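You operate a simulated robot arm through the tools that you are given. There is no shell and no other tool. Be economical: measure what you need, move in short steps, check, and stop when the job is done.

You run a simulated robot arm. Do the job below in one go: nothing can be reset, and whatever is moved stays where it is left.

JOB
Stack the white carton labelled "75" from the bare end of the folding table on top of the white carton marked "56". Put the sample beaker on the capping card. Put the orange tin from the top of the trestle on the white filling card. Close the right drawer of the filling bench. Fetch the green clip on the rack and stand it on top of the green tall tin. Put the tall carton marked "57" from the high shelf of the grey shelving on top of the wide teal-tape carton. Fetch the spray bottle and stand it on the top of the trestle. The order is free. Set down upright: sample beaker, orange tin, green clip on the rack, tall carton, spray bottle.

It is judged by the outcome, as a careful person would: the job done as asked, and still so three seconds after it is handed in. It fails if anything else is knocked over, pushed out of place, dropped, spilled or broken.

ROBOT AND FRAMES
A 6-joint arm with a two-finger gripper on a trunk, on a base that drives. Base frame: it is fixed to the floor where the robot stands at the start and does not move with it; the origin is under the middle of the robot, x ahead of it, y to its left, z up; the surface under the hand at the start is at about z = 0.74. Units: m, rad, N and s.
Its first joint turns from -2.897 to 2.897 rad. Places, roughly: capping card [2.25, 0, 0.75]; filling card [-0.5, -1.5, 0.5]; green clip on the rack (3x4x8 cm) [1.3, 1.5, 0.8]; green tall tin [1.25, 1.75, 0.75]; orange tin (6x6x9 cm) [-0.3, -1.4, 0.7]; right drawer of the filling bench [3.7, 1.2, 0.7]; sample beaker [0.75, 1.5, 0.75]; spray bottle [0.5, 0, 0.75]; tall carton [0.25, 1.5, 1.5]; top of the trestle [-0.1, -1.4, 0.6]; white carton [0.75, -0.25, 0.75]; wide teal-tape carton [0.25, 1.5, 1.75]. Payload 1.71 kg.
The TCP is the grasp point between the finger pads, 0.02 m short of the fingertips. In the tool frame z runs along the fingers and y along their closing line. The gripper opens to 0.096 m. The gripper's body begins 0.113 m behind the TCP.
Orientation is that of the tool frame in the base frame, as a unit quaternion [x, y, z, w]. With the fingers straight down and closing along the base's y, the tool's x points along the base's -x, its y along +y and its z along -z.

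CONTROLS
- The arm moves only by the tool play_rows. Its argument "targets" is a list of rows, each an object of numbers (a shift or turn left out is 0, a gripper value left out holds the last): "tx", "ty", "tz": the shift along the base's x, y, z in units of 50 mm (1.0 is 50 mm); "rx", "ry", "rz": the turn, a rotation vector about the base's x, y, z in units of 5 degrees (1.0 is 5 degrees). In form: [{"tx": .., "ty": .., "tz": .., "rx": .., "ry": .., "rz": ..}, ...]. A call has 1 to 12 rows; each row shifts and turns the commanded pose from where the row before left it. "hand" is the opening in per cent of the stroke, from 0 (shut) to 100 (fully open), set as the call begins (left out, the last holds). A call with a number of a shift or a turn outside -1 to 1 is refused whole. Rows are played at 5 a second. More than 0.05 m and 0.15 rad between two rows, or a gripper value outside its range, and nothing of the call is played. A pose out of reach is approached as far as the arm can. The call stops where the force on the tool passes 40 N (or 10 N more than at its start, if that is more) or the arm is blocked; 0.2 s more then pass. The fingers move at their own pace (about 0.045 m/s each) and stop on an object; they squeeze with about 26 N. The grip force told is the motor's: it shows also when the fingers shut on nothing. Time passes only in rows, and 0.2 s behind the last, so rows that do not move let the fingers close. The reply holds the time, the measured pose of the TCP, the force on the tool along the base axes, the opening and the grip force, in the units named above and with some noise, with the torque about the TCP (base axes, N m) and any sound that the robot's microphone picked up.
- Cameras (640 x 400 px; columns grow to the right, rows downward): "scene" is now at [0.0615, 0.1621, 1.5239]; the picture's right is [-0.58, -0.81, 0.01], its down [-0.56, 0.39, -0.73] and it looks along [0.59, -0.43, -0.69] (base axes); focal length 285 px, centre (320, 200). "wrist" rides on the gripper at [0.066, 0.014, -0.145] in the tool frame; the picture's right is [-0.21, 0.98, 0.00], its down [-0.88, -0.18, -0.45] and it looks along [-0.44, -0.09, 0.90] (tool axes); focal length 275 px, centre (320, 200). There is no depth. A picture from a camera that has moved, and an enlarged one, comes with that camera's place and axes in the base frame and with its lens.
- camera(camera): a new picture of that camera. The clock stands still meanwhile.
- move_column(by): slides the trunk up (or, below 0, down) by that many m; the arm and the scene camera ride with it, the base frame stays. It gives what a move gives, with no picture.
- roll_base(legs): drives the robot by 1 to 6 legs, each [ahead, turn to the left] in m and rad, along the robot's own axes; the way and the turn of a leg run together, so that a leg with both is an arc; at most 1.5 m and 3.142 rad a leg. The arm and the cameras ride along, it lands a little off, and it stops where it bumps. It gives what a move gives.
- head_to(pan, tilt): turns the head with the scene camera to pan (to the left, within 2.496 rad either way) and tilt (down, from -0.506 to 1.204), counted from straight ahead of the robot. It gives what a move gives.
- inspect(camera, box): a new picture of the part [left, top, right, bottom] of that camera's present view, enlarged. The clock stands still meanwhile.
- sign_off(): hands the job in; it is judged then, once.

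Go step by step. Nothing tells you exact positions but the pictures and the camera data: compare them with the known pose of the tool, close in by small moves and look again before you grip or let go. The budget is 196 turns and 174 pictures, counting those below and the enlarged ones. Unless the task says otherwise, let go and move clear before handing in, and close with one line.

The tools are called after "Request:" as a command line: name --argument value ..., lists and objects as JSON in quotes. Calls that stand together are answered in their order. play_rows: Moves the arm, as the interface text tells. Its arguments: {"type":"object","properties":{"targets":{"type":"array","items":{"type":"object","properties":{"tx":{"type":"number"},"ty":{"type":"number"},"tz":{"type":"number"},"rx":{"type":"number"},"ry":{"type":"number"},"rz":{"type":"number"}}}},"hand":{"type":"number"}},"required":["targets"]} The other tools are called the same way: move_column (by) slides the trunk up or down; roll_base (legs) drives the base; head_to (pan, tilt) turns the head that bears the scene camera; camera (camera) takes a picture; inspect (camera, box) takes an enlarged picture of a part of a camera's view; sign_off () hands the job in.

At the start:

```text
time_s: 0.0
tool_pos: [0.6214, 0.0622, 1.0735]
orientation: [0.001, 1.0, 0.0, -0.001]
force: [0.7, -0.6, 0.4]
wrist_torque: [-0.01, -0.01, -0.01]
opening: 0.0964
grip_force: 0.1
trunk travel left (down, up): [-0.125, 0.265]
robot x, y, heading: [-0.0013, 0.0011, -0.003]
head pan, tilt: [-0.618, 0.745]
```

scene: 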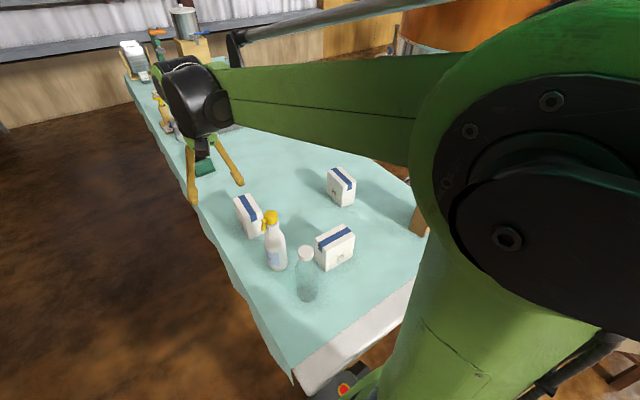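
wrist: 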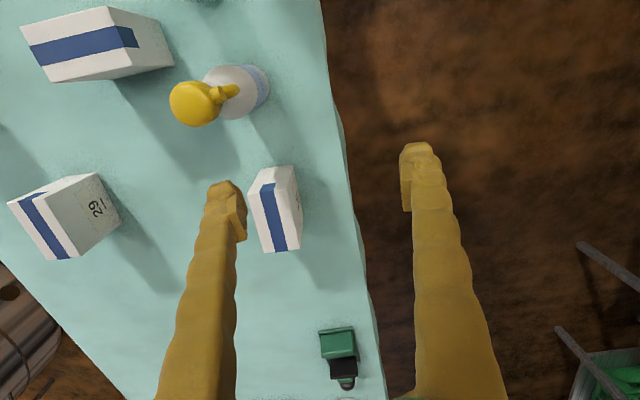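

I see the folding table with three white cartons, a spray bottle and a clear bottle. I'll look around with the head first.

Request:
head_to --pan 0.0 --tilt 0.4

Request:
camera --camera "scene"

Request:
head_to --pan 1.2 --tilt 0.3

Request:
camera --camera "scene"

Request:
head_to --pan -1.8 --tilt 0.5

Request:
camera --camera "scene"

```text
time_s: 1.0
tool_pos: [0.6045, 0.0624, 1.0838]
orientation: [0.0, 1.0, 0.0, 0.007]
force: [-0.9, 0.2, 1.8]
wrist_torque: [0.01, -0.13, -0.03]
opening: 0.096
grip_force: 0.1
trunk travel left (down, up): [-0.125, 0.265]
robot x, y, heading: [-0.0002, -0.0005, -0.004]
head pan, tilt: [0.0, 0.4]
```

```text
171 pictures are left
camera scene: at [0.0848, 0.2102, 1.5543], right [0.0, -1.0, 0.0], down [-0.4, 0.0, -0.92], along [0.92, 0.0, -0.4], focal length 285 px, centre (320, 200)
```

scene: 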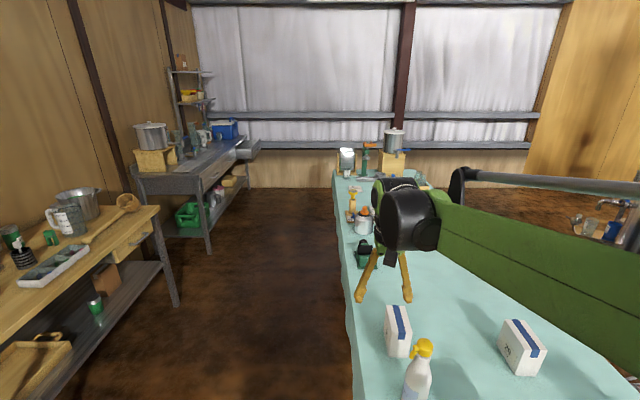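

```text
time_s: 2.4
tool_pos: [0.6051, 0.0628, 1.0833]
orientation: [0.0, 1.0, 0.0, 0.007]
force: [0.2, 0.1, 0.0]
wrist_torque: [-0.01, 0.01, 0.0]
opening: 0.0962
grip_force: 0.2
trunk travel left (down, up): [-0.125, 0.265]
robot x, y, heading: [0.0026, 0.001, -0.001]
head pan, tilt: [1.201, 0.3]
```

```text
170 pictures are left
camera scene: at [0.0282, 0.2973, 1.5644], right [0.93, -0.36, -0.01], down [-0.12, -0.28, -0.95], along [0.34, 0.89, -0.3], focal length 285 px, centre (320, 200)
```

scene: 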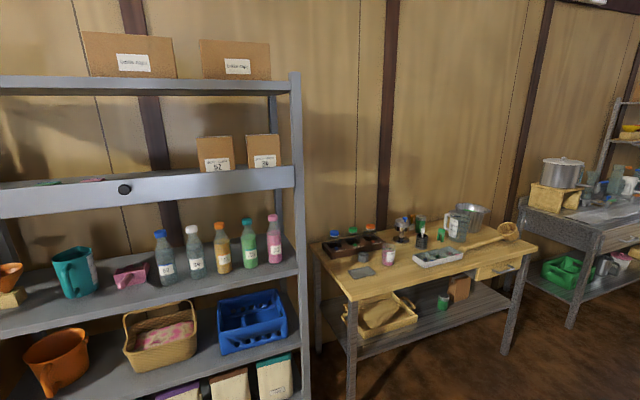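

```text
time_s: 5.0
tool_pos: [0.6053, 0.0618, 1.0824]
orientation: [0.0, 1.0, 0.0, 0.007]
force: [0.3, -0.7, 0.4]
wrist_torque: [-0.01, 0.03, -0.01]
opening: 0.096
grip_force: 0.0
trunk travel left (down, up): [-0.125, 0.265]
robot x, y, heading: [-0.0042, 0.0015, -0.005]
head pan, tilt: [-1.799, 0.499]
```

```text
169 pictures are left
camera scene: at [-0.0265, 0.1216, 1.5469], right [-0.97, 0.23, 0.02], down [0.09, 0.47, -0.88], along [-0.21, -0.86, -0.48], focal length 285 px, centre (320, 200)
```

scene: 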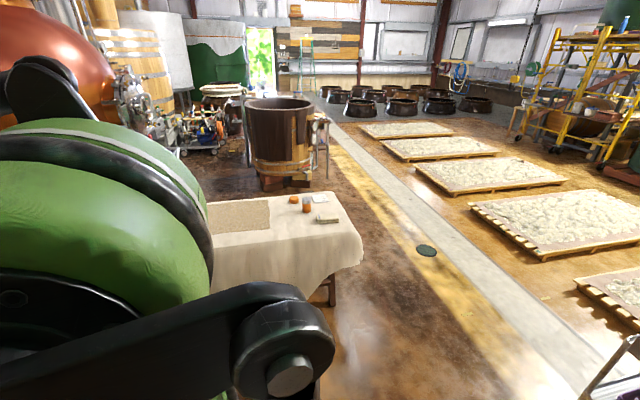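

The shelving is to the left, a wooden bench beyond it, the filling bench farther off, and the trestle to the right rear. I'll enlarge details.

Request:
inspect --camera "scene" --box '[200, 160, 380, 300]'

Request:
head_to --pan 1.2 --tilt 0.1

Request:
inspect --camera "scene" --box '[0, 60, 320, 260]'

Request:
inspect --camera "scene" --box '[300, 240, 540, 390]'

Request:
head_to --pan 0.1 --tilt 0.3

Request:
inspect --camera "scene" --box '[320, 160, 480, 260]'

Request:
inspect --camera "scene" --box '[130, 80, 340, 240]'

```text
2.86 times, centred on (290, 230) of scene
camera zoom: at [-0.0265, 0.1216, 1.5469], right [-0.97, 0.23, 0.02], down [0.09, 0.47, -0.88], along [-0.21, -0.86, -0.48], focal length 814 px, centre (406, 114)
```

zoom: 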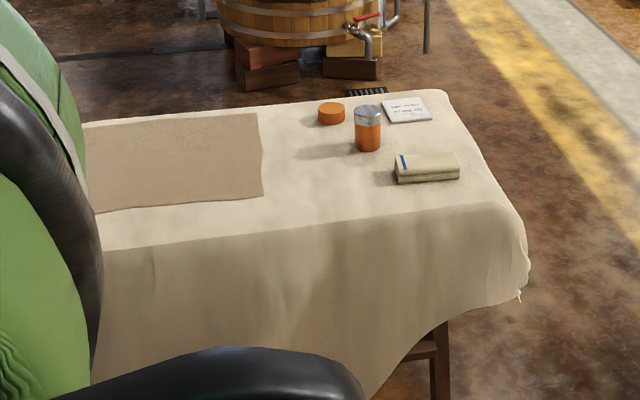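

```text
time_s: 7.6
tool_pos: [0.6054, 0.0618, 1.0826]
orientation: [0.0, 1.0, 0.001, 0.007]
force: [0.7, 0.3, 0.5]
wrist_torque: [-0.01, -0.02, -0.01]
opening: 0.0959
grip_force: 0.1
trunk travel left (down, up): [-0.125, 0.265]
robot x, y, heading: [0.0005, -0.0004, -0.005]
head pan, tilt: [1.201, 0.099]
```

```text
2.00 times, centred on (160, 160) of scene
camera zoom: at [0.028, 0.296, 1.5831], right [0.93, -0.36, -0.01], down [-0.05, -0.09, -0.99], along [0.36, 0.93, -0.1], focal length 570 px, centre (640, 280)
```

zoom: 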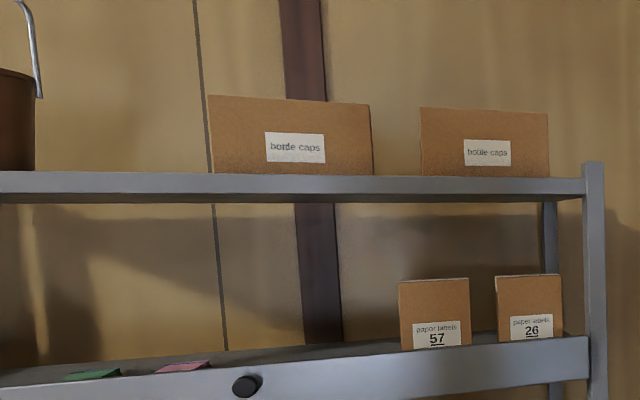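

```text
2.67 times, centred on (420, 315) of scene
camera zoom: at [0.028, 0.296, 1.5831], right [0.93, -0.36, -0.01], down [-0.05, -0.09, -0.99], along [0.36, 0.93, -0.1], focal length 760 px, centre (53, -107)
```

zoom: 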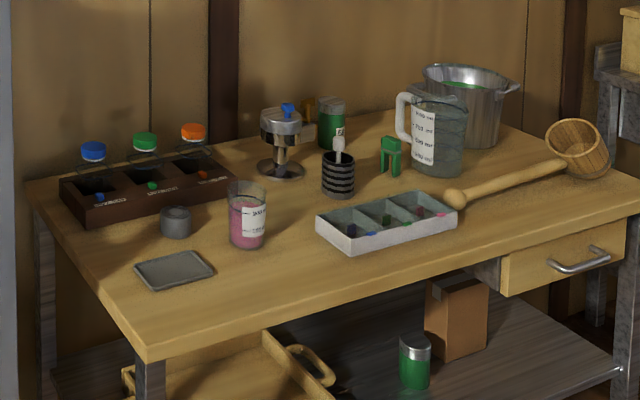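

```text
time_s: 8.9
tool_pos: [0.6055, 0.0612, 1.0819]
orientation: [0.001, 1.0, 0.0, 0.007]
force: [0.6, 0.7, 0.3]
wrist_torque: [-0.01, 0.0, 0.03]
opening: 0.0958
grip_force: 0.0
trunk travel left (down, up): [-0.125, 0.265]
robot x, y, heading: [-0.0004, 0.001, 0.0]
head pan, tilt: [0.099, 0.3]
```

```text
4.00 times, centred on (400, 210) of scene
camera zoom: at [0.0873, 0.2196, 1.5635], right [0.1, -0.99, 0.0], down [-0.31, -0.03, -0.95], along [0.95, 0.1, -0.31], focal length 1139 px, centre (0, 160)
```

zoom: 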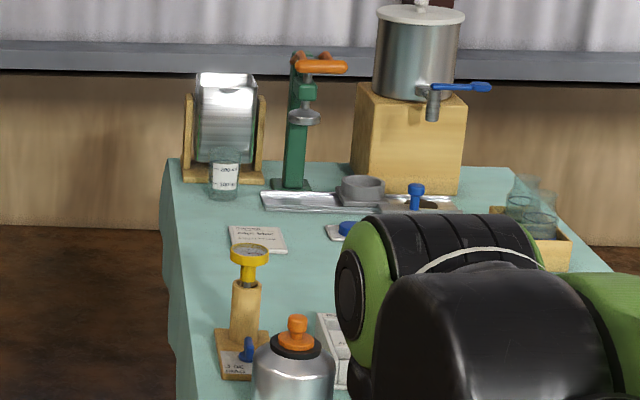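

```text
2.50 times, centred on (235, 160) of scene
camera zoom: at [0.0873, 0.2196, 1.5635], right [0.1, -0.99, 0.0], down [-0.31, -0.03, -0.95], along [0.95, 0.1, -0.31], focal length 712 px, centre (532, 300)
```

zoom: 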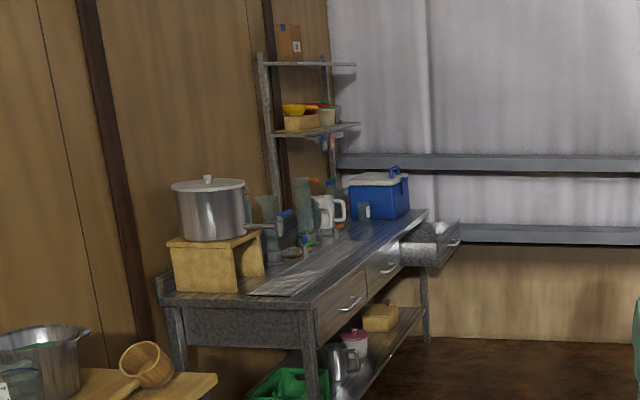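

The open drawer is the far one on the filling bench, and carton 57 is on the shelving with "bottle caps" boxes above. Next I'll look at the table cartons' labels and the tape on the top boxes.

Request:
head_to --pan -0.4 --tilt 0.75

Request:
inspect --camera "scene" --box '[160, 120, 400, 270]'

Request:
inspect --camera "wrist" --box '[0, 0, 320, 300]'

```text
time_s: 9.9
tool_pos: [0.6065, 0.0625, 1.0826]
orientation: [0.001, 1.0, -0.001, 0.006]
force: [0.0, 0.3, -0.2]
wrist_torque: [-0.01, -0.03, 0.02]
opening: 0.096
grip_force: 0.1
trunk travel left (down, up): [-0.125, 0.265]
robot x, y, heading: [0.0007, 0.0016, -0.0]
head pan, tilt: [-0.4, 0.75]
```

```text
2.67 times, centred on (280, 195) of scene
camera zoom: at [0.0701, 0.178, 1.5235], right [-0.39, -0.92, 0.01], down [-0.64, 0.26, -0.72], along [0.66, -0.28, -0.69], focal length 760 px, centre (427, 213)
```

zoom: 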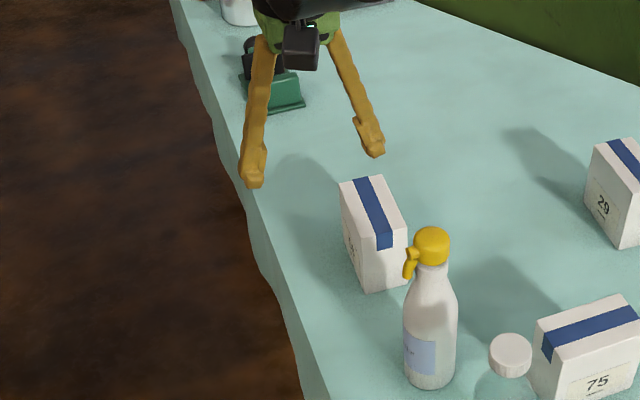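

```text
1.33 times, centred on (160, 150) of wrist
camera zoom: at [0.5369, 0.0759, 1.2266], right [0.21, 0.98, 0.0], down [0.87, -0.18, 0.46], along [0.45, -0.09, -0.89], focal length 367 px, centre (533, 267)
```

zoom: 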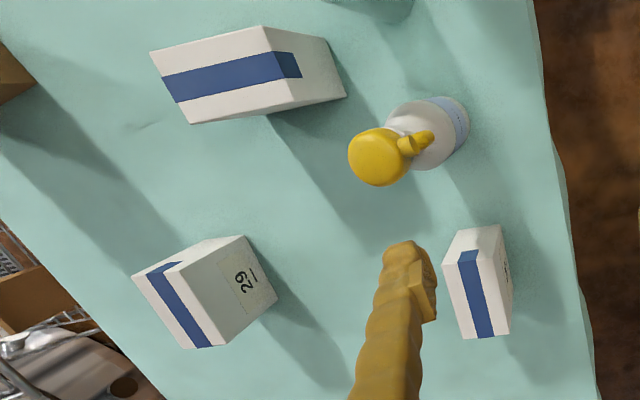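

The near carton reads 75, another reads 29, and the left one should be 56. I'll shift the hand back and right to see carton 75 and the left carton's label up close.

Request:
play_rows --targets '[{"ty": -1, "tx": -0.8}, {"ty": -1, "tx": -0.8}, {"ty": -1, "tx": -0.8}, {"ty": -1, "tx": -0.8}, {"ty": -1, "tx": -0.8}, {}]' --hand 100

Request:
camera --camera "wrist"

Request:
inspect --camera "scene" --box '[270, 170, 350, 240]'

```text
refused: row 1 steps farther than a row can; nothing moved
```

```text
161 pictures are left
camera wrist: at [0.5369, 0.0759, 1.2266], right [0.21, 0.98, 0.0], down [0.87, -0.18, 0.46], along [0.45, -0.09, -0.89], focal length 275 px, centre (320, 200)
```

wrist: 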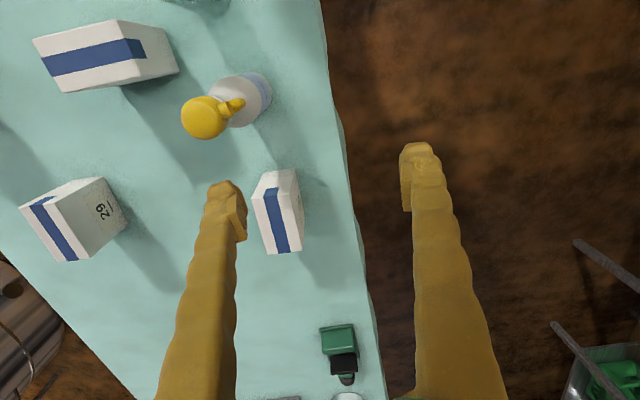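

```text
5.71 times, centred on (310, 205) of scene
camera zoom: at [0.0701, 0.178, 1.5235], right [-0.39, -0.92, 0.01], down [-0.64, 0.26, -0.72], along [0.66, -0.28, -0.69], focal length 1627 px, centre (377, 171)
```

zoom: 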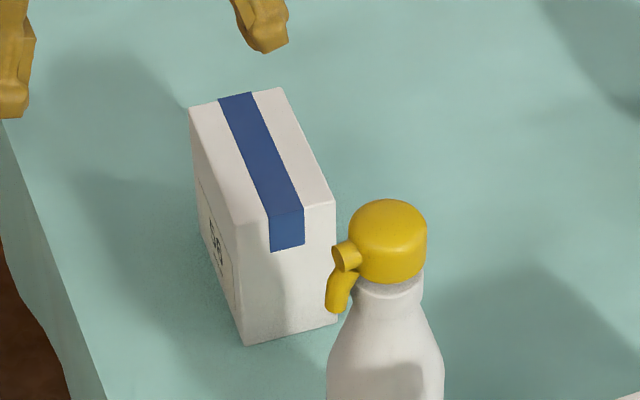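

The left carton bears 5x, so it is 56. Moving the hand in steps within 50 mm each.

Request:
play_rows --targets '[{"ty": -0.8, "tx": -0.5}, {"ty": -0.8, "tx": -0.5}, {"ty": -0.8, "tx": -0.5}, {"ty": -0.8, "tx": -0.5}, {"ty": -0.8, "tx": -0.5}, {"ty": -0.8, "tx": -0.5}, {}]' --hand 100

Request:
camera --camera "wrist"

```text
time_s: 11.5
tool_pos: [0.4643, -0.1785, 1.0785]
orientation: [0.001, 1.0, 0.0, 0.003]
force: [2.3, -0.2, -0.8]
wrist_torque: [0.07, 0.28, 0.02]
opening: 0.096
grip_force: 0.0
trunk travel left (down, up): [-0.125, 0.265]
robot x, y, heading: [-0.004, -0.0053, -0.003]
head pan, tilt: [-0.4, 0.75]
```

```text
159 pictures are left
camera wrist: at [0.3962, -0.1648, 1.2239], right [0.21, 0.98, 0.0], down [0.87, -0.18, 0.45], along [0.44, -0.09, -0.89], focal length 275 px, centre (320, 200)
```

wrist: 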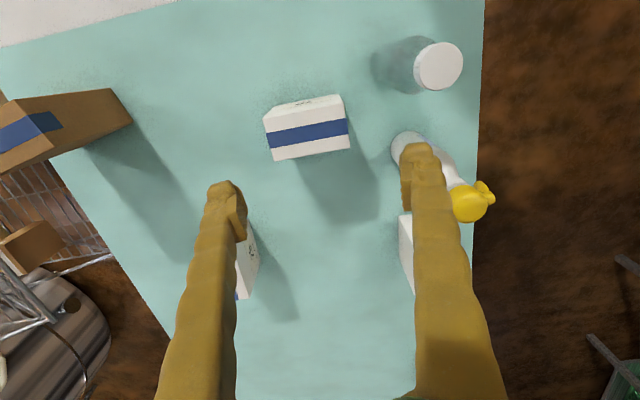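

Carton 75's top centre is near (0.482, -0.199), about 0.058 wide in x and 0.111 long in y. I'll turn the gripper about 87° so it closes along x, and shift over it.

Request:
play_rows --targets '[{"rz": 1, "tx": 0.36, "ty": -0.4}, {"rz": 1}, {"rz": 1}, {"rz": 1}, {"rz": 1}, {"rz": 1}, {"rz": 1}, {"rz": 1}, {"rz": 1}, {"rz": 1}, {"rz": 1}, {"rz": 1}]'

Request:
play_rows --targets '[{"rz": 1}, {"rz": 1}, {"rz": 1}, {"rz": 1}, {"rz": 1}, {"rz": 0.4}, {"tz": -1}, {"tz": -1}, {}]'

Request:
camera --camera "wrist"

Request:
camera --camera "scene"

```text
time_s: 14.1
tool_pos: [0.4736, -0.1971, 1.0824]
orientation: [-0.5, 0.866, 0.003, 0.006]
force: [-1.3, -0.2, -0.9]
wrist_torque: [0.05, -0.17, 0.0]
opening: 0.096
grip_force: 0.1
trunk travel left (down, up): [-0.125, 0.265]
robot x, y, heading: [-0.0013, -0.0022, -0.002]
head pan, tilt: [-0.4, 0.75]
```

```text
time_s: 16.1
tool_pos: [0.4742, -0.1978, 0.9823]
orientation: [-0.689, 0.725, 0.005, 0.004]
force: [-0.7, -0.4, -1.6]
wrist_torque: [0.0, 0.05, 0.02]
opening: 0.096
grip_force: 0.0
trunk travel left (down, up): [-0.125, 0.265]
robot x, y, heading: [0.0002, -0.0011, -0.001]
head pan, tilt: [-0.4, 0.75]
```

```text
158 pictures are left
camera wrist: at [0.4554, -0.2646, 1.1257], right [-0.97, 0.26, 0.0], down [0.23, 0.86, 0.46], along [0.11, 0.44, -0.89], focal length 275 px, centre (320, 200)
```

wrist: 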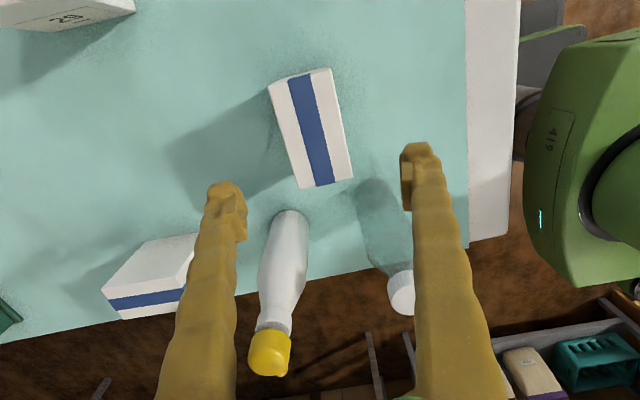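

```text
157 pictures are left
camera scene: at [0.0704, 0.1778, 1.5234], right [-0.39, -0.92, 0.01], down [-0.64, 0.27, -0.72], along [0.66, -0.28, -0.69], focal length 285 px, centre (320, 200)
```

scene: 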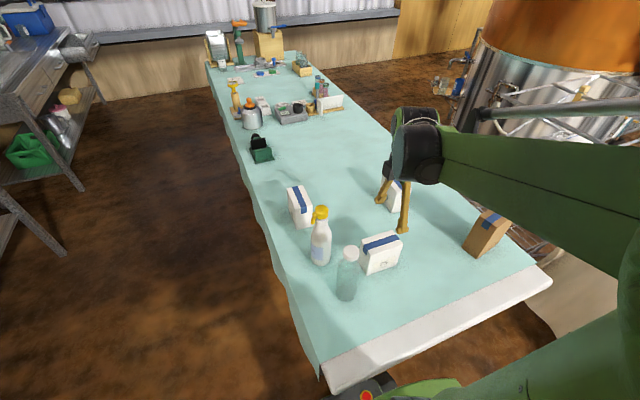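

Carton 75 is confirmed at about (0.478, -0.200) with the gripper aligned. I'll descend and grip.

Request:
play_rows --targets '[{"tx": 0.08, "tz": -0.9}, {"tz": -0.9}, {"tz": -0.9}, {"tz": -0.9}, {}]'

Request:
play_rows --targets '[{}, {}, {}, {}, {}]' --hand 0

Request:
play_rows --targets '[{"tz": 0.5}, {"tz": 0.9}, {"tz": 0.9}, {"tz": 0.9}, {"tz": 0.9}, {}]'

Request:
camera --camera "wrist"

```text
time_s: 17.3
tool_pos: [0.476, -0.1969, 0.8014]
orientation: [-0.688, 0.725, 0.006, 0.004]
force: [1.0, 0.3, -1.7]
wrist_torque: [0.0, 0.03, 0.02]
opening: 0.0958
grip_force: 0.0
trunk travel left (down, up): [-0.125, 0.265]
robot x, y, heading: [0.0014, -0.0008, -0.005]
head pan, tilt: [-0.4, 0.75]
```

```text
time_s: 18.5
tool_pos: [0.4761, -0.1991, 0.8012]
orientation: [-0.688, 0.725, 0.006, 0.004]
force: [-0.2, 0.1, -0.3]
wrist_torque: [0.01, -0.03, 0.03]
opening: 0.0702
grip_force: 26.3
trunk travel left (down, up): [-0.125, 0.265]
robot x, y, heading: [0.0004, -0.0013, -0.003]
head pan, tilt: [-0.4, 0.75]
```

```text
time_s: 19.9
tool_pos: [0.4782, -0.1977, 1.0074]
orientation: [-0.688, 0.726, 0.006, 0.005]
force: [-0.2, 0.0, 0.4]
wrist_torque: [-0.02, 0.02, 0.02]
opening: 0.0001
grip_force: 25.6
trunk travel left (down, up): [-0.125, 0.265]
robot x, y, heading: [-0.0018, 0.003, 0.001]
head pan, tilt: [-0.4, 0.75]
```

```text
156 pictures are left
camera wrist: at [0.4587, -0.2648, 1.1517], right [-0.97, 0.26, 0.0], down [0.23, 0.86, 0.46], along [0.11, 0.44, -0.89], focal length 275 px, centre (320, 200)
```

wrist: 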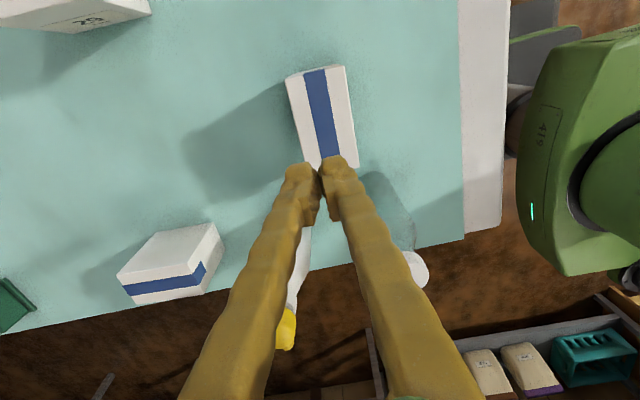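

The fingers slipped off: the carton was pushed about a centimetre, so my height estimate is likely off. I'll look closely to re-measure.

Request:
inspect --camera "scene" --box '[330, 200, 450, 290]'

Request:
inspect --camera "wrist" --box '[240, 30, 420, 180]'

```text
4.44 times, centred on (390, 245) of scene
camera zoom: at [0.0697, 0.178, 1.5234], right [-0.39, -0.92, 0.01], down [-0.64, 0.27, -0.72], along [0.66, -0.28, -0.69], focal length 1266 px, centre (9, 0)
```

zoom: 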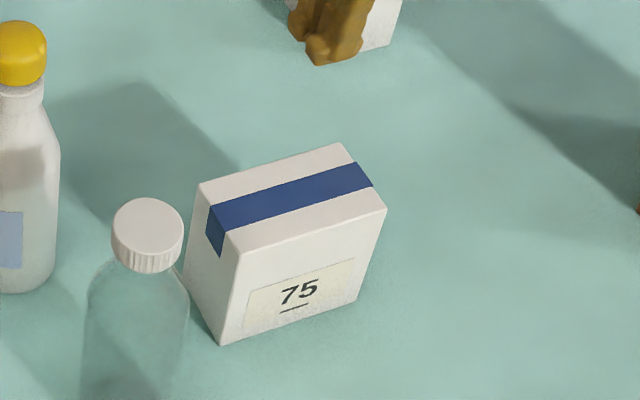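

```text
2.67 times, centred on (330, 105) of wrist
camera zoom: at [0.4587, -0.2648, 1.1517], right [-0.97, 0.26, 0.0], down [0.23, 0.86, 0.46], along [0.11, 0.44, -0.89], focal length 734 px, centre (293, 453)
```

zoom: 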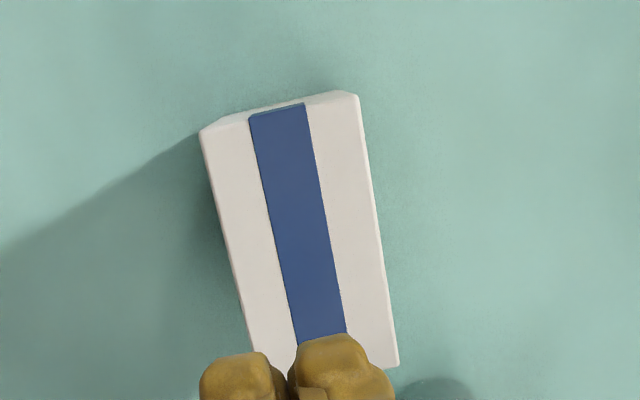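

Carton size is as assumed (about 0.058 × 0.11 × 0.11) and it now centres near (0.470, -0.197); the fingers simply had not closed before I lifted. I'll reopen, descend and wait longer this time.

Request:
play_rows --targets '[{"tx": -0.16}, {}, {}, {}, {}, {}, {}, {}, {}, {}]' --hand 100

Request:
camera --camera "wrist"

```text
time_s: 22.1
tool_pos: [0.4689, -0.1975, 1.0077]
orientation: [-0.689, 0.725, 0.006, 0.005]
force: [0.3, 0.4, 0.7]
wrist_torque: [-0.01, 0.0, -0.02]
opening: 0.0959
grip_force: 0.2
trunk travel left (down, up): [-0.125, 0.265]
robot x, y, heading: [0.0053, -0.0018, -0.0]
head pan, tilt: [-0.4, 0.75]
```

```text
153 pictures are left
camera wrist: at [0.4512, -0.2646, 1.1514], right [-0.97, 0.26, 0.0], down [0.23, 0.86, 0.46], along [0.11, 0.44, -0.89], focal length 275 px, centre (320, 200)
```

wrist: 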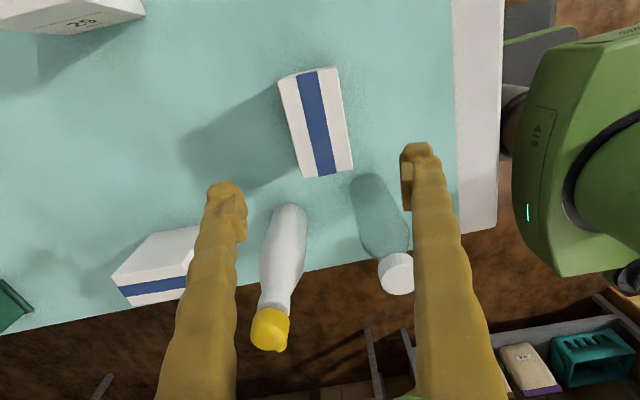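

Aligned well; descending and closing with a long wait.

Request:
play_rows --targets '[{"tz": -0.9}, {"tz": -0.9}, {"tz": -0.9}, {"tz": -0.9}, {"tz": -0.6}, {}]'

Request:
play_rows --targets '[{}, {}, {}, {}, {}, {}, {}, {}, {}, {}, {}, {}]' --hand 0

Request:
play_rows --targets '[{"tz": 0.3}, {"tz": 0.3}, {}]'

Request:
camera --camera "wrist"

```text
time_s: 23.5
tool_pos: [0.4679, -0.1971, 0.7965]
orientation: [-0.689, 0.725, 0.005, 0.004]
force: [0.6, -0.1, -0.1]
wrist_torque: [0.01, -0.02, 0.02]
opening: 0.0958
grip_force: 0.1
trunk travel left (down, up): [-0.125, 0.265]
robot x, y, heading: [0.0031, 0.0008, 0.005]
head pan, tilt: [-0.4, 0.75]
```

```text
time_s: 26.1
tool_pos: [0.4683, -0.1968, 0.7961]
orientation: [-0.688, 0.725, 0.005, 0.004]
force: [2.0, 0.1, 0.9]
wrist_torque: [-0.18, 0.0, 0.11]
opening: 0.0705
grip_force: 25.8
trunk travel left (down, up): [-0.125, 0.265]
robot x, y, heading: [0.0007, -0.0044, 0.0]
head pan, tilt: [-0.4, 0.75]
```

```text
time_s: 26.9
tool_pos: [0.4684, -0.1959, 0.8263]
orientation: [-0.688, 0.726, 0.005, 0.005]
force: [0.3, 0.4, -3.0]
wrist_torque: [0.0, 0.02, 0.01]
opening: 0.0704
grip_force: 26.1
trunk travel left (down, up): [-0.125, 0.265]
robot x, y, heading: [0.0034, 0.0003, 0.002]
head pan, tilt: [-0.4, 0.75]
```

```text
152 pictures are left
camera wrist: at [0.4506, -0.2637, 0.9711], right [-0.97, 0.26, 0.0], down [0.23, 0.86, 0.46], along [0.11, 0.44, -0.89], focal length 275 px, centre (320, 200)
```

wrist: 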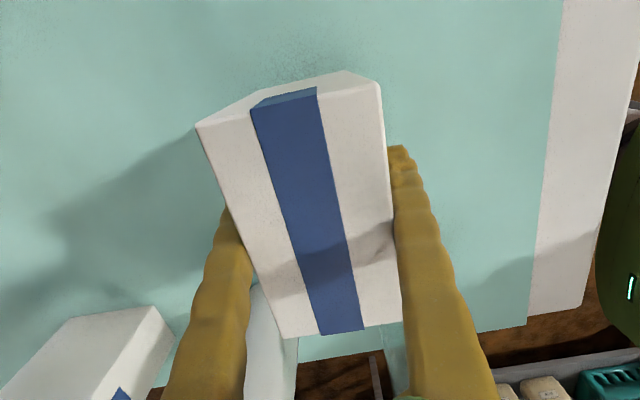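

The carton is held (0.0705 wide, about 3 N). I'll lift it above the bottle height and turn it back 90° while moving to before carton 56.

Request:
play_rows --targets '[{"tz": 0.9}, {"tz": 0.9}, {"tz": 0.9}, {"tz": 0.9}, {"tz": 0.9}, {"tz": 0.9}, {"tz": 0.9}, {"rz": -1}, {"rz": -1}, {"rz": -1}, {"rz": -1}, {"rz": -1}]'

Request:
play_rows --targets '[{"rz": -1, "tx": 0.4}, {"rz": -1, "tx": 0.4}, {"rz": -1, "tx": 0.4}, {"rz": -1, "tx": 0.4}, {"rz": -1, "tx": 0.4}, {"rz": -1, "tx": 0.4}, {"rz": -1, "tx": 0.4}, {"rz": -1, "tx": 0.4}, {"rz": -1, "tx": 0.4}, {"rz": -1, "tx": 0.4}, {"rz": -1, "tx": 0.4}, {"rz": -1, "tx": 0.4}]'

Request:
play_rows --targets '[{"rz": -1, "ty": 0.6}, {"ty": 0.6}, {"ty": 0.6}, {"ty": 0.6}, {"ty": 0.6}, {}]'

Request:
camera --camera "wrist"

Request:
camera --camera "scene"

```text
time_s: 29.5
tool_pos: [0.4691, -0.1973, 1.1421]
orientation: [-0.514, 0.858, 0.004, 0.006]
force: [0.2, 0.0, -2.9]
wrist_torque: [0.01, 0.0, 0.0]
opening: 0.0702
grip_force: 25.9
trunk travel left (down, up): [-0.125, 0.265]
robot x, y, heading: [0.0012, -0.0003, 0.002]
head pan, tilt: [-0.4, 0.75]
```

```text
time_s: 32.1
tool_pos: [0.7098, -0.1965, 1.1401]
orientation: [-0.017, 1.0, 0.0, 0.007]
force: [-0.2, 0.2, -2.2]
wrist_torque: [-0.02, -0.01, 0.0]
opening: 0.0702
grip_force: 25.9
trunk travel left (down, up): [-0.125, 0.265]
robot x, y, heading: [0.003, 0.0007, -0.002]
head pan, tilt: [-0.4, 0.75]
```

```text
time_s: 33.5
tool_pos: [0.7092, -0.0481, 1.1426]
orientation: [0.026, 1.0, -0.001, 0.007]
force: [0.1, 0.1, -3.6]
wrist_torque: [0.03, 0.01, -0.03]
opening: 0.0703
grip_force: 26.2
trunk travel left (down, up): [-0.125, 0.265]
robot x, y, heading: [-0.0005, 0.0004, -0.001]
head pan, tilt: [-0.4, 0.75]
```

```text
151 pictures are left
camera wrist: at [0.6416, -0.0301, 1.2864], right [0.26, 0.97, 0.0], down [0.86, -0.23, 0.46], along [0.44, -0.12, -0.89], focal length 275 px, centre (320, 200)
```

wrist: 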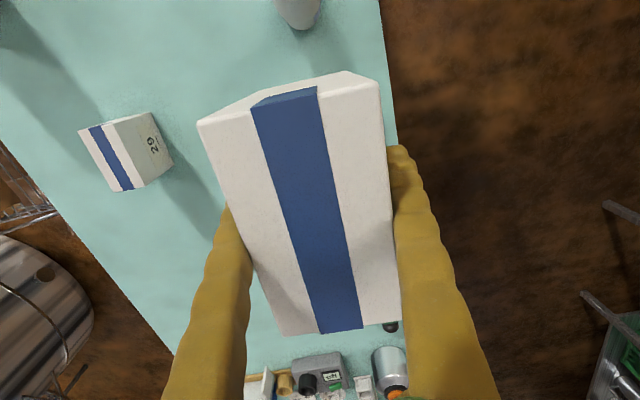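

```text
150 pictures are left
camera scene: at [0.0703, 0.1782, 1.5234], right [-0.39, -0.92, 0.01], down [-0.64, 0.27, -0.72], along [0.66, -0.28, -0.69], focal length 285 px, centre (320, 200)
```

scene: 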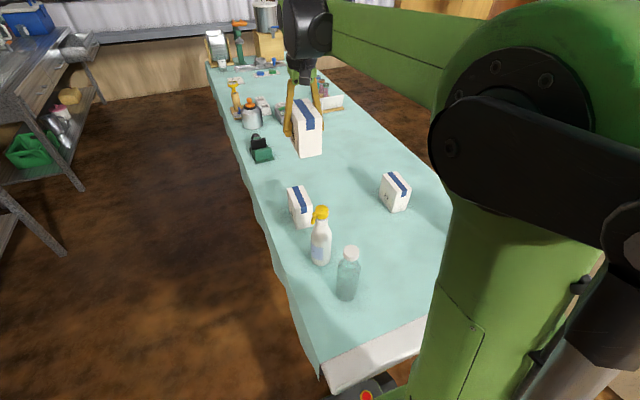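

I'm over the approach point; carton 56's top centre triangulates to (0.765, -0.040) at z≈0.84. I'll move over it and lower most of the way, then check.

Request:
play_rows --targets '[{"tx": 0.52, "ty": 0.08}, {"tx": 0.52, "ty": 0.08}, {"tz": -0.9}, {"tz": -0.9}, {"tz": -0.9}, {"tz": -0.9}, {"tz": -0.4}, {}]'

Request:
inspect --camera "scene" --box '[230, 130, 390, 250]'

Request:
camera --camera "wrist"

```text
time_s: 35.3
tool_pos: [0.7599, -0.041, 0.9411]
orientation: [0.026, 1.0, 0.0, 0.007]
force: [1.1, -0.5, -2.1]
wrist_torque: [0.01, 0.02, -0.01]
opening: 0.0701
grip_force: 26.2
trunk travel left (down, up): [-0.125, 0.265]
robot x, y, heading: [0.0006, -0.0001, 0.001]
head pan, tilt: [-0.4, 0.75]
```

```text
3.33 times, centred on (310, 190) of scene
camera zoom: at [0.0707, 0.178, 1.5234], right [-0.39, -0.92, 0.01], down [-0.64, 0.27, -0.72], along [0.66, -0.28, -0.69], focal length 949 px, centre (353, 233)
```

zoom: 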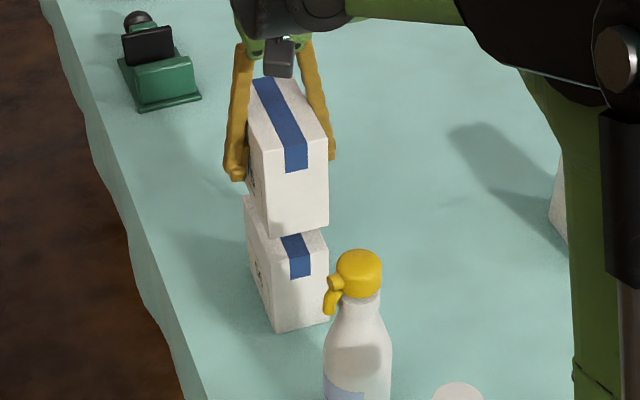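

```text
148 pictures are left
camera wrist: at [0.6931, -0.0224, 1.0855], right [0.26, 0.97, 0.0], down [0.86, -0.23, 0.46], along [0.44, -0.11, -0.89], focal length 275 px, centre (320, 200)
```

wrist: 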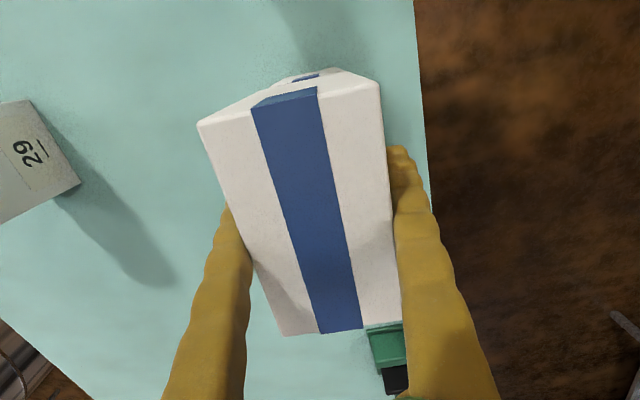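

Lateral alignment looks good. Lowering gently until contact.

Request:
play_rows --targets '[{"tx": 0.08, "tz": -0.25}, {"tz": -0.25}, {"tz": -0.15}, {}]'

Request:
play_rows --targets '[{"tz": -0.08}, {}, {"tz": -0.08}, {}]'

Request:
inspect --camera "scene" --box '[270, 150, 350, 220]'

```text
time_s: 36.3
tool_pos: [0.7657, -0.0389, 0.9096]
orientation: [0.026, 1.0, 0.0, 0.007]
force: [-0.6, 0.5, -2.5]
wrist_torque: [-0.02, 0.02, 0.01]
opening: 0.0701
grip_force: 25.4
trunk travel left (down, up): [-0.125, 0.265]
robot x, y, heading: [0.0002, -0.0022, 0.002]
head pan, tilt: [-0.4, 0.75]
```

```text
time_s: 37.0
tool_pos: [0.749, -0.0398, 0.9196]
orientation: [0.026, 1.0, 0.0, 0.017]
force: [-1.6, 0.1, -1.7]
wrist_torque: [0.01, -0.13, -0.01]
opening: 0.0699
grip_force: 26.0
trunk travel left (down, up): [-0.125, 0.265]
robot x, y, heading: [-0.0009, -0.0032, 0.001]
head pan, tilt: [-0.4, 0.75]
stopped in row 3: the force on the tool passed its limit at 54 N (the readings are from after the stop); the commanded pose is now the measured one
```

```text
5.71 times, centred on (310, 185) of scene
camera zoom: at [0.0659, 0.178, 1.5233], right [-0.39, -0.92, 0.01], down [-0.64, 0.27, -0.72], along [0.67, -0.28, -0.69], focal length 1627 px, centre (377, 286)
```

zoom: 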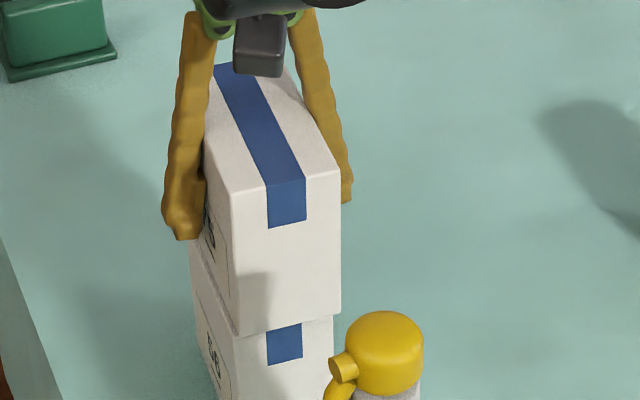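

Contact was made and the arm recoiled slightly (x −17 mm, slight tilt). I'll restore the pose and lower again in finer steps.

Request:
play_rows --targets '[{"tx": 0.28, "ry": 0.26}, {"tz": -0.12}, {"tz": -0.06}, {}]'

```text
time_s: 38.0
tool_pos: [0.7671, -0.04, 0.9088]
orientation: [0.026, 1.0, -0.001, 0.004]
force: [0.0, -0.1, -0.9]
wrist_torque: [0.06, -0.06, 0.01]
opening: 0.0701
grip_force: 25.3
trunk travel left (down, up): [-0.125, 0.265]
robot x, y, heading: [0.0002, -0.0036, 0.001]
head pan, tilt: [-0.4, 0.75]
```

Request:
play_rows --targets '[{"tx": -0.04, "tz": -0.04}, {}]'

Request:
play_rows --targets '[{"tz": -0.04}, {}]'

Request:
play_rows --targets '[{"tz": -0.02}, {}]'

Request:
inspect --camera "scene" --box '[270, 150, 350, 220]'

```text
time_s: 38.5
tool_pos: [0.7638, -0.0397, 0.908]
orientation: [0.026, 1.0, 0.0, 0.004]
force: [12.5, 0.0, 36.4]
wrist_torque: [0.15, 0.46, -0.2]
opening: 0.0704
grip_force: 26.1
trunk travel left (down, up): [-0.125, 0.265]
robot x, y, heading: [0.0006, 0.0008, -0.004]
head pan, tilt: [-0.4, 0.75]
```

```text
time_s: 38.9
tool_pos: [0.7487, -0.0399, 0.9187]
orientation: [0.026, 1.0, -0.001, 0.012]
force: [-1.0, -0.6, -2.6]
wrist_torque: [-0.01, -0.13, -0.01]
opening: 0.07
grip_force: 26.0
trunk travel left (down, up): [-0.125, 0.265]
robot x, y, heading: [-0.0017, -0.0017, 0.002]
head pan, tilt: [-0.4, 0.75]
stopped in row 1: the force on the tool passed its limit at 52 N (the readings are from after the stop); the commanded pose is now the measured one
```

```text
time_s: 39.5
tool_pos: [0.7526, -0.0391, 0.916]
orientation: [0.026, 1.0, 0.0, 0.012]
force: [0.0, -0.7, -2.4]
wrist_torque: [-0.01, -0.01, -0.01]
opening: 0.0702
grip_force: 25.8
trunk travel left (down, up): [-0.125, 0.265]
robot x, y, heading: [-0.001, 0.005, -0.002]
head pan, tilt: [-0.4, 0.75]
```

```text
5.71 times, centred on (310, 185) of scene
camera zoom: at [0.0704, 0.178, 1.5234], right [-0.39, -0.92, 0.01], down [-0.64, 0.27, -0.72], along [0.66, -0.28, -0.69], focal length 1627 px, centre (377, 286)
```

zoom: 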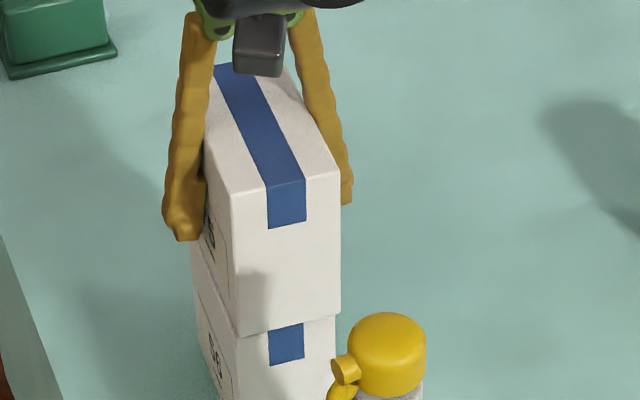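

Contact height is at about TCP z=0.908. I'll go to just that height and then open.

Request:
play_rows --targets '[{"tx": 0.18, "ry": 0.17}, {"tz": -0.1}, {}]'

```text
time_s: 40.3
tool_pos: [0.7614, -0.0396, 0.91]
orientation: [0.027, 1.0, 0.001, 0.003]
force: [0.1, 0.5, -1.7]
wrist_torque: [0.02, 0.03, -0.03]
opening: 0.0703
grip_force: 25.7
trunk travel left (down, up): [-0.125, 0.265]
robot x, y, heading: [-0.0021, 0.004, -0.002]
head pan, tilt: [-0.4, 0.75]
```

Request:
play_rows --targets '[{"tz": -0.03}, {}]'

Request:
play_rows --targets '[{}, {}, {}, {}, {}, {}]' --hand 100

Request:
play_rows --targets '[{"tz": 0.4}, {"tz": 0.9}, {"tz": 0.9}, {"tz": 0.9}, {"tz": 0.9}, {}]'

Request:
inspect --camera "scene" --box '[250, 130, 390, 250]'

Request:
camera --camera "wrist"

```text
time_s: 40.9
tool_pos: [0.7606, -0.0401, 0.9079]
orientation: [0.027, 1.0, 0.0, 0.004]
force: [-0.5, 0.8, -1.6]
wrist_torque: [0.0, -0.01, 0.01]
opening: 0.0703
grip_force: 26.1
trunk travel left (down, up): [-0.125, 0.265]
robot x, y, heading: [-0.0058, -0.0007, -0.002]
head pan, tilt: [-0.4, 0.75]
```

```text
time_s: 42.3
tool_pos: [0.7595, -0.0404, 0.909]
orientation: [0.026, 1.0, 0.001, 0.004]
force: [-0.4, -0.1, 0.2]
wrist_torque: [0.0, -0.01, 0.02]
opening: 0.0964
grip_force: 0.1
trunk travel left (down, up): [-0.125, 0.265]
robot x, y, heading: [0.0001, -0.0043, 0.001]
head pan, tilt: [-0.4, 0.75]
```

```text
time_s: 43.7
tool_pos: [0.7593, -0.0393, 1.1112]
orientation: [0.027, 1.0, 0.0, 0.003]
force: [-0.1, 0.1, 0.0]
wrist_torque: [0.0, -0.04, 0.01]
opening: 0.0959
grip_force: 0.0
trunk travel left (down, up): [-0.125, 0.265]
robot x, y, heading: [0.0011, -0.0015, 0.003]
head pan, tilt: [-0.4, 0.75]
```

```text
3.33 times, centred on (320, 190) of scene
camera zoom: at [0.07, 0.178, 1.5234], right [-0.39, -0.92, 0.01], down [-0.64, 0.27, -0.72], along [0.66, -0.28, -0.69], focal length 949 px, centre (320, 233)
```

zoom: 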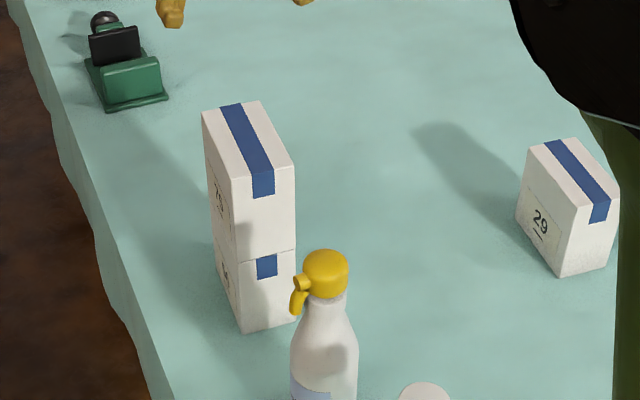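

```text
144 pictures are left
camera wrist: at [0.6929, -0.0214, 1.2553], right [0.26, 0.97, 0.0], down [0.86, -0.23, 0.45], along [0.44, -0.12, -0.89], focal length 275 px, centre (320, 200)
```

wrist: 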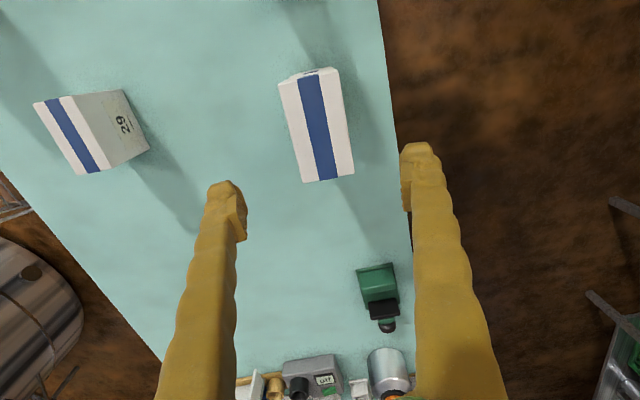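

The 75-on-56 stack stands squarely. Next the spray bottle: I'll tilt the tool 45° and yaw it so it can reach the body from the right-front, and back off to view it.

Request:
play_rows --targets '[{"ry": -1, "tz": 0.5, "ty": -0.6}, {"ry": -1, "tz": 0.5, "ty": -0.6}, {"ry": -1, "tx": -0.6, "ty": -0.6}, {"ry": -1, "tx": -0.6, "ty": -0.6}, {"ry": -1, "tx": -0.6, "ty": -0.6}, {"ry": -1, "tx": -0.6}, {"ry": -1, "tx": -0.6}, {"ry": -1, "tx": -0.6}, {"ry": -1, "tx": -0.6}, {"rz": 1, "tx": -0.6}, {"rz": 1, "tx": -0.6}, {"rz": 1}]'

Request:
play_rows --targets '[{"rz": 1}, {"rz": 1}, {"rz": 1}, {"rz": 1}, {"rz": 1}, {"rz": 1}, {"rz": 1}, {"rz": 1}, {"rz": 1}, {"ty": -0.5, "tz": -0.5}, {}]'

Request:
camera --camera "wrist"

Request:
camera --camera "scene"

```text
time_s: 46.3
tool_pos: [0.4898, -0.188, 1.1598]
orientation: [-0.096, 0.917, 0.06, 0.382]
force: [0.4, 0.9, 0.0]
wrist_torque: [-0.03, -0.01, -0.01]
opening: 0.0957
grip_force: 0.1
trunk travel left (down, up): [-0.125, 0.265]
robot x, y, heading: [-0.0006, 0.0051, 0.003]
head pan, tilt: [-0.4, 0.75]
```

```text
time_s: 48.7
tool_pos: [0.4917, -0.215, 1.1353]
orientation: [-0.44, 0.811, 0.203, 0.329]
force: [-0.2, 0.2, 1.5]
wrist_torque: [0.03, 0.01, 0.01]
opening: 0.0957
grip_force: 0.1
trunk travel left (down, up): [-0.125, 0.265]
robot x, y, heading: [-0.0001, 0.0016, -0.001]
head pan, tilt: [-0.4, 0.75]
```

```text
143 pictures are left
camera wrist: at [0.4013, -0.3351, 1.1904], right [-0.75, 0.64, 0.18], down [0.35, 0.14, 0.93], along [0.57, 0.76, -0.32], focal length 275 px, centre (320, 200)
```

wrist: 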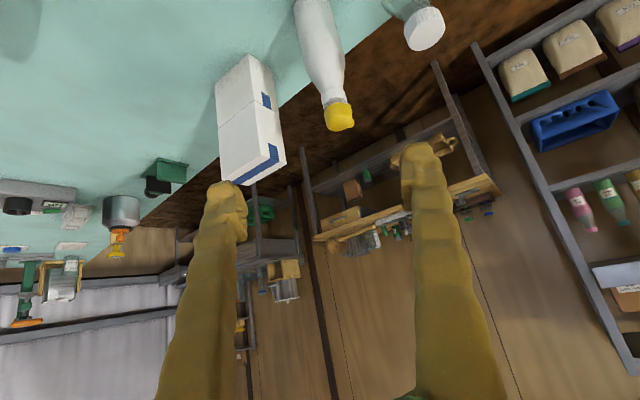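

```text
142 pictures are left
camera scene: at [0.0704, 0.1777, 1.5234], right [-0.39, -0.92, 0.01], down [-0.64, 0.27, -0.72], along [0.66, -0.28, -0.69], focal length 285 px, centre (320, 200)
```

scene: 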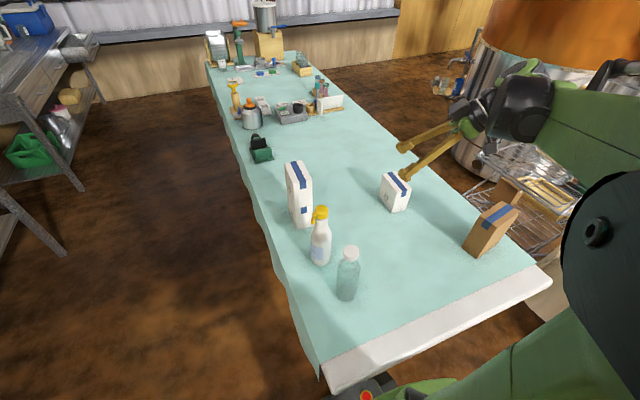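

The bottle is visible upside down in the wrist view. I'll lower the hand to bottle height with clearance and measure again.

Request:
play_rows --targets '[{"tz": -0.9}, {"tz": -0.9}, {"tz": -0.9}, {"tz": -0.9}, {"tz": -0.9}, {"tz": -0.9}, {}]'

Request:
camera --camera "wrist"

Request:
inspect --camera "scene" --box '[270, 190, 390, 310]'

```text
time_s: 50.3
tool_pos: [0.4917, -0.2135, 0.8641]
orientation: [-0.44, 0.81, 0.202, 0.33]
force: [0.5, -0.1, -0.9]
wrist_torque: [0.0, 0.0, 0.02]
opening: 0.096
grip_force: 0.1
trunk travel left (down, up): [-0.125, 0.265]
robot x, y, heading: [0.0022, -0.0028, -0.001]
head pan, tilt: [-0.4, 0.75]
```

```text
141 pictures are left
camera wrist: at [0.4005, -0.334, 0.9203], right [-0.75, 0.64, 0.18], down [0.35, 0.14, 0.93], along [0.57, 0.76, -0.32], focal length 275 px, centre (320, 200)
```

wrist: 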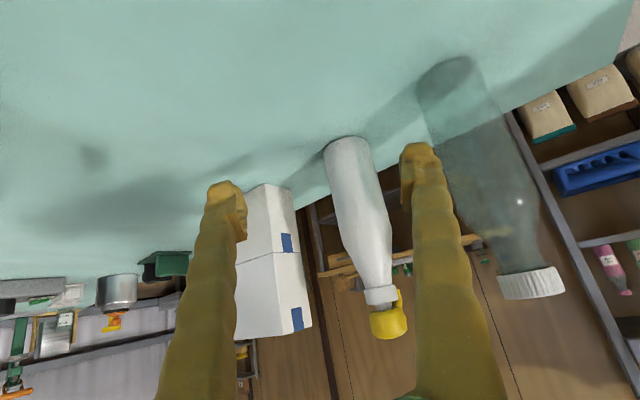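

```text
3.33 times, centred on (330, 250) of scene
camera zoom: at [0.0705, 0.1778, 1.5235], right [-0.39, -0.92, 0.01], down [-0.64, 0.27, -0.72], along [0.66, -0.28, -0.69], focal length 949 px, centre (287, 33)
```

zoom: 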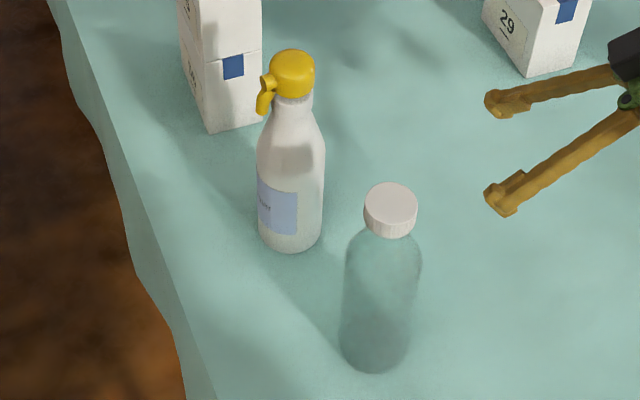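

Bottle axis triangulates to (0.557, -0.034), radius about 0.031; the clear bottle stands at (0.412, -0.052). I'll yaw 15° more for clearance, go to the pre-grasp point, then slide in.

Request:
play_rows --targets '[{"rz": 1, "tx": 0.35, "tz": -0.2}, {"rz": 1, "tx": 0.35, "tz": -0.2}, {"rz": 1, "ty": 0.5, "tz": -0.2}, {"ty": 0.6, "tz": -0.2}, {"ty": 0.6}, {}]'

Request:
camera --camera "wrist"

```text
time_s: 51.7
tool_pos: [0.5241, -0.128, 0.824]
orientation: [-0.542, 0.746, 0.244, 0.3]
force: [-0.3, -0.1, 0.4]
wrist_torque: [0.01, -0.03, 0.01]
opening: 0.0961
grip_force: 0.0
trunk travel left (down, up): [-0.125, 0.265]
robot x, y, heading: [0.0033, 0.0029, 0.004]
head pan, tilt: [-0.4, 0.75]
```

```text
139 pictures are left
camera wrist: at [0.4691, -0.2676, 0.8804], right [-0.89, 0.42, 0.18], down [0.3, 0.22, 0.93], along [0.35, 0.88, -0.32], focal length 275 px, centre (320, 200)
```

wrist: 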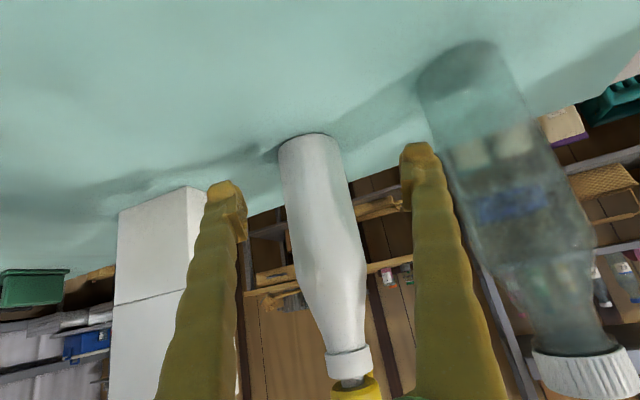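

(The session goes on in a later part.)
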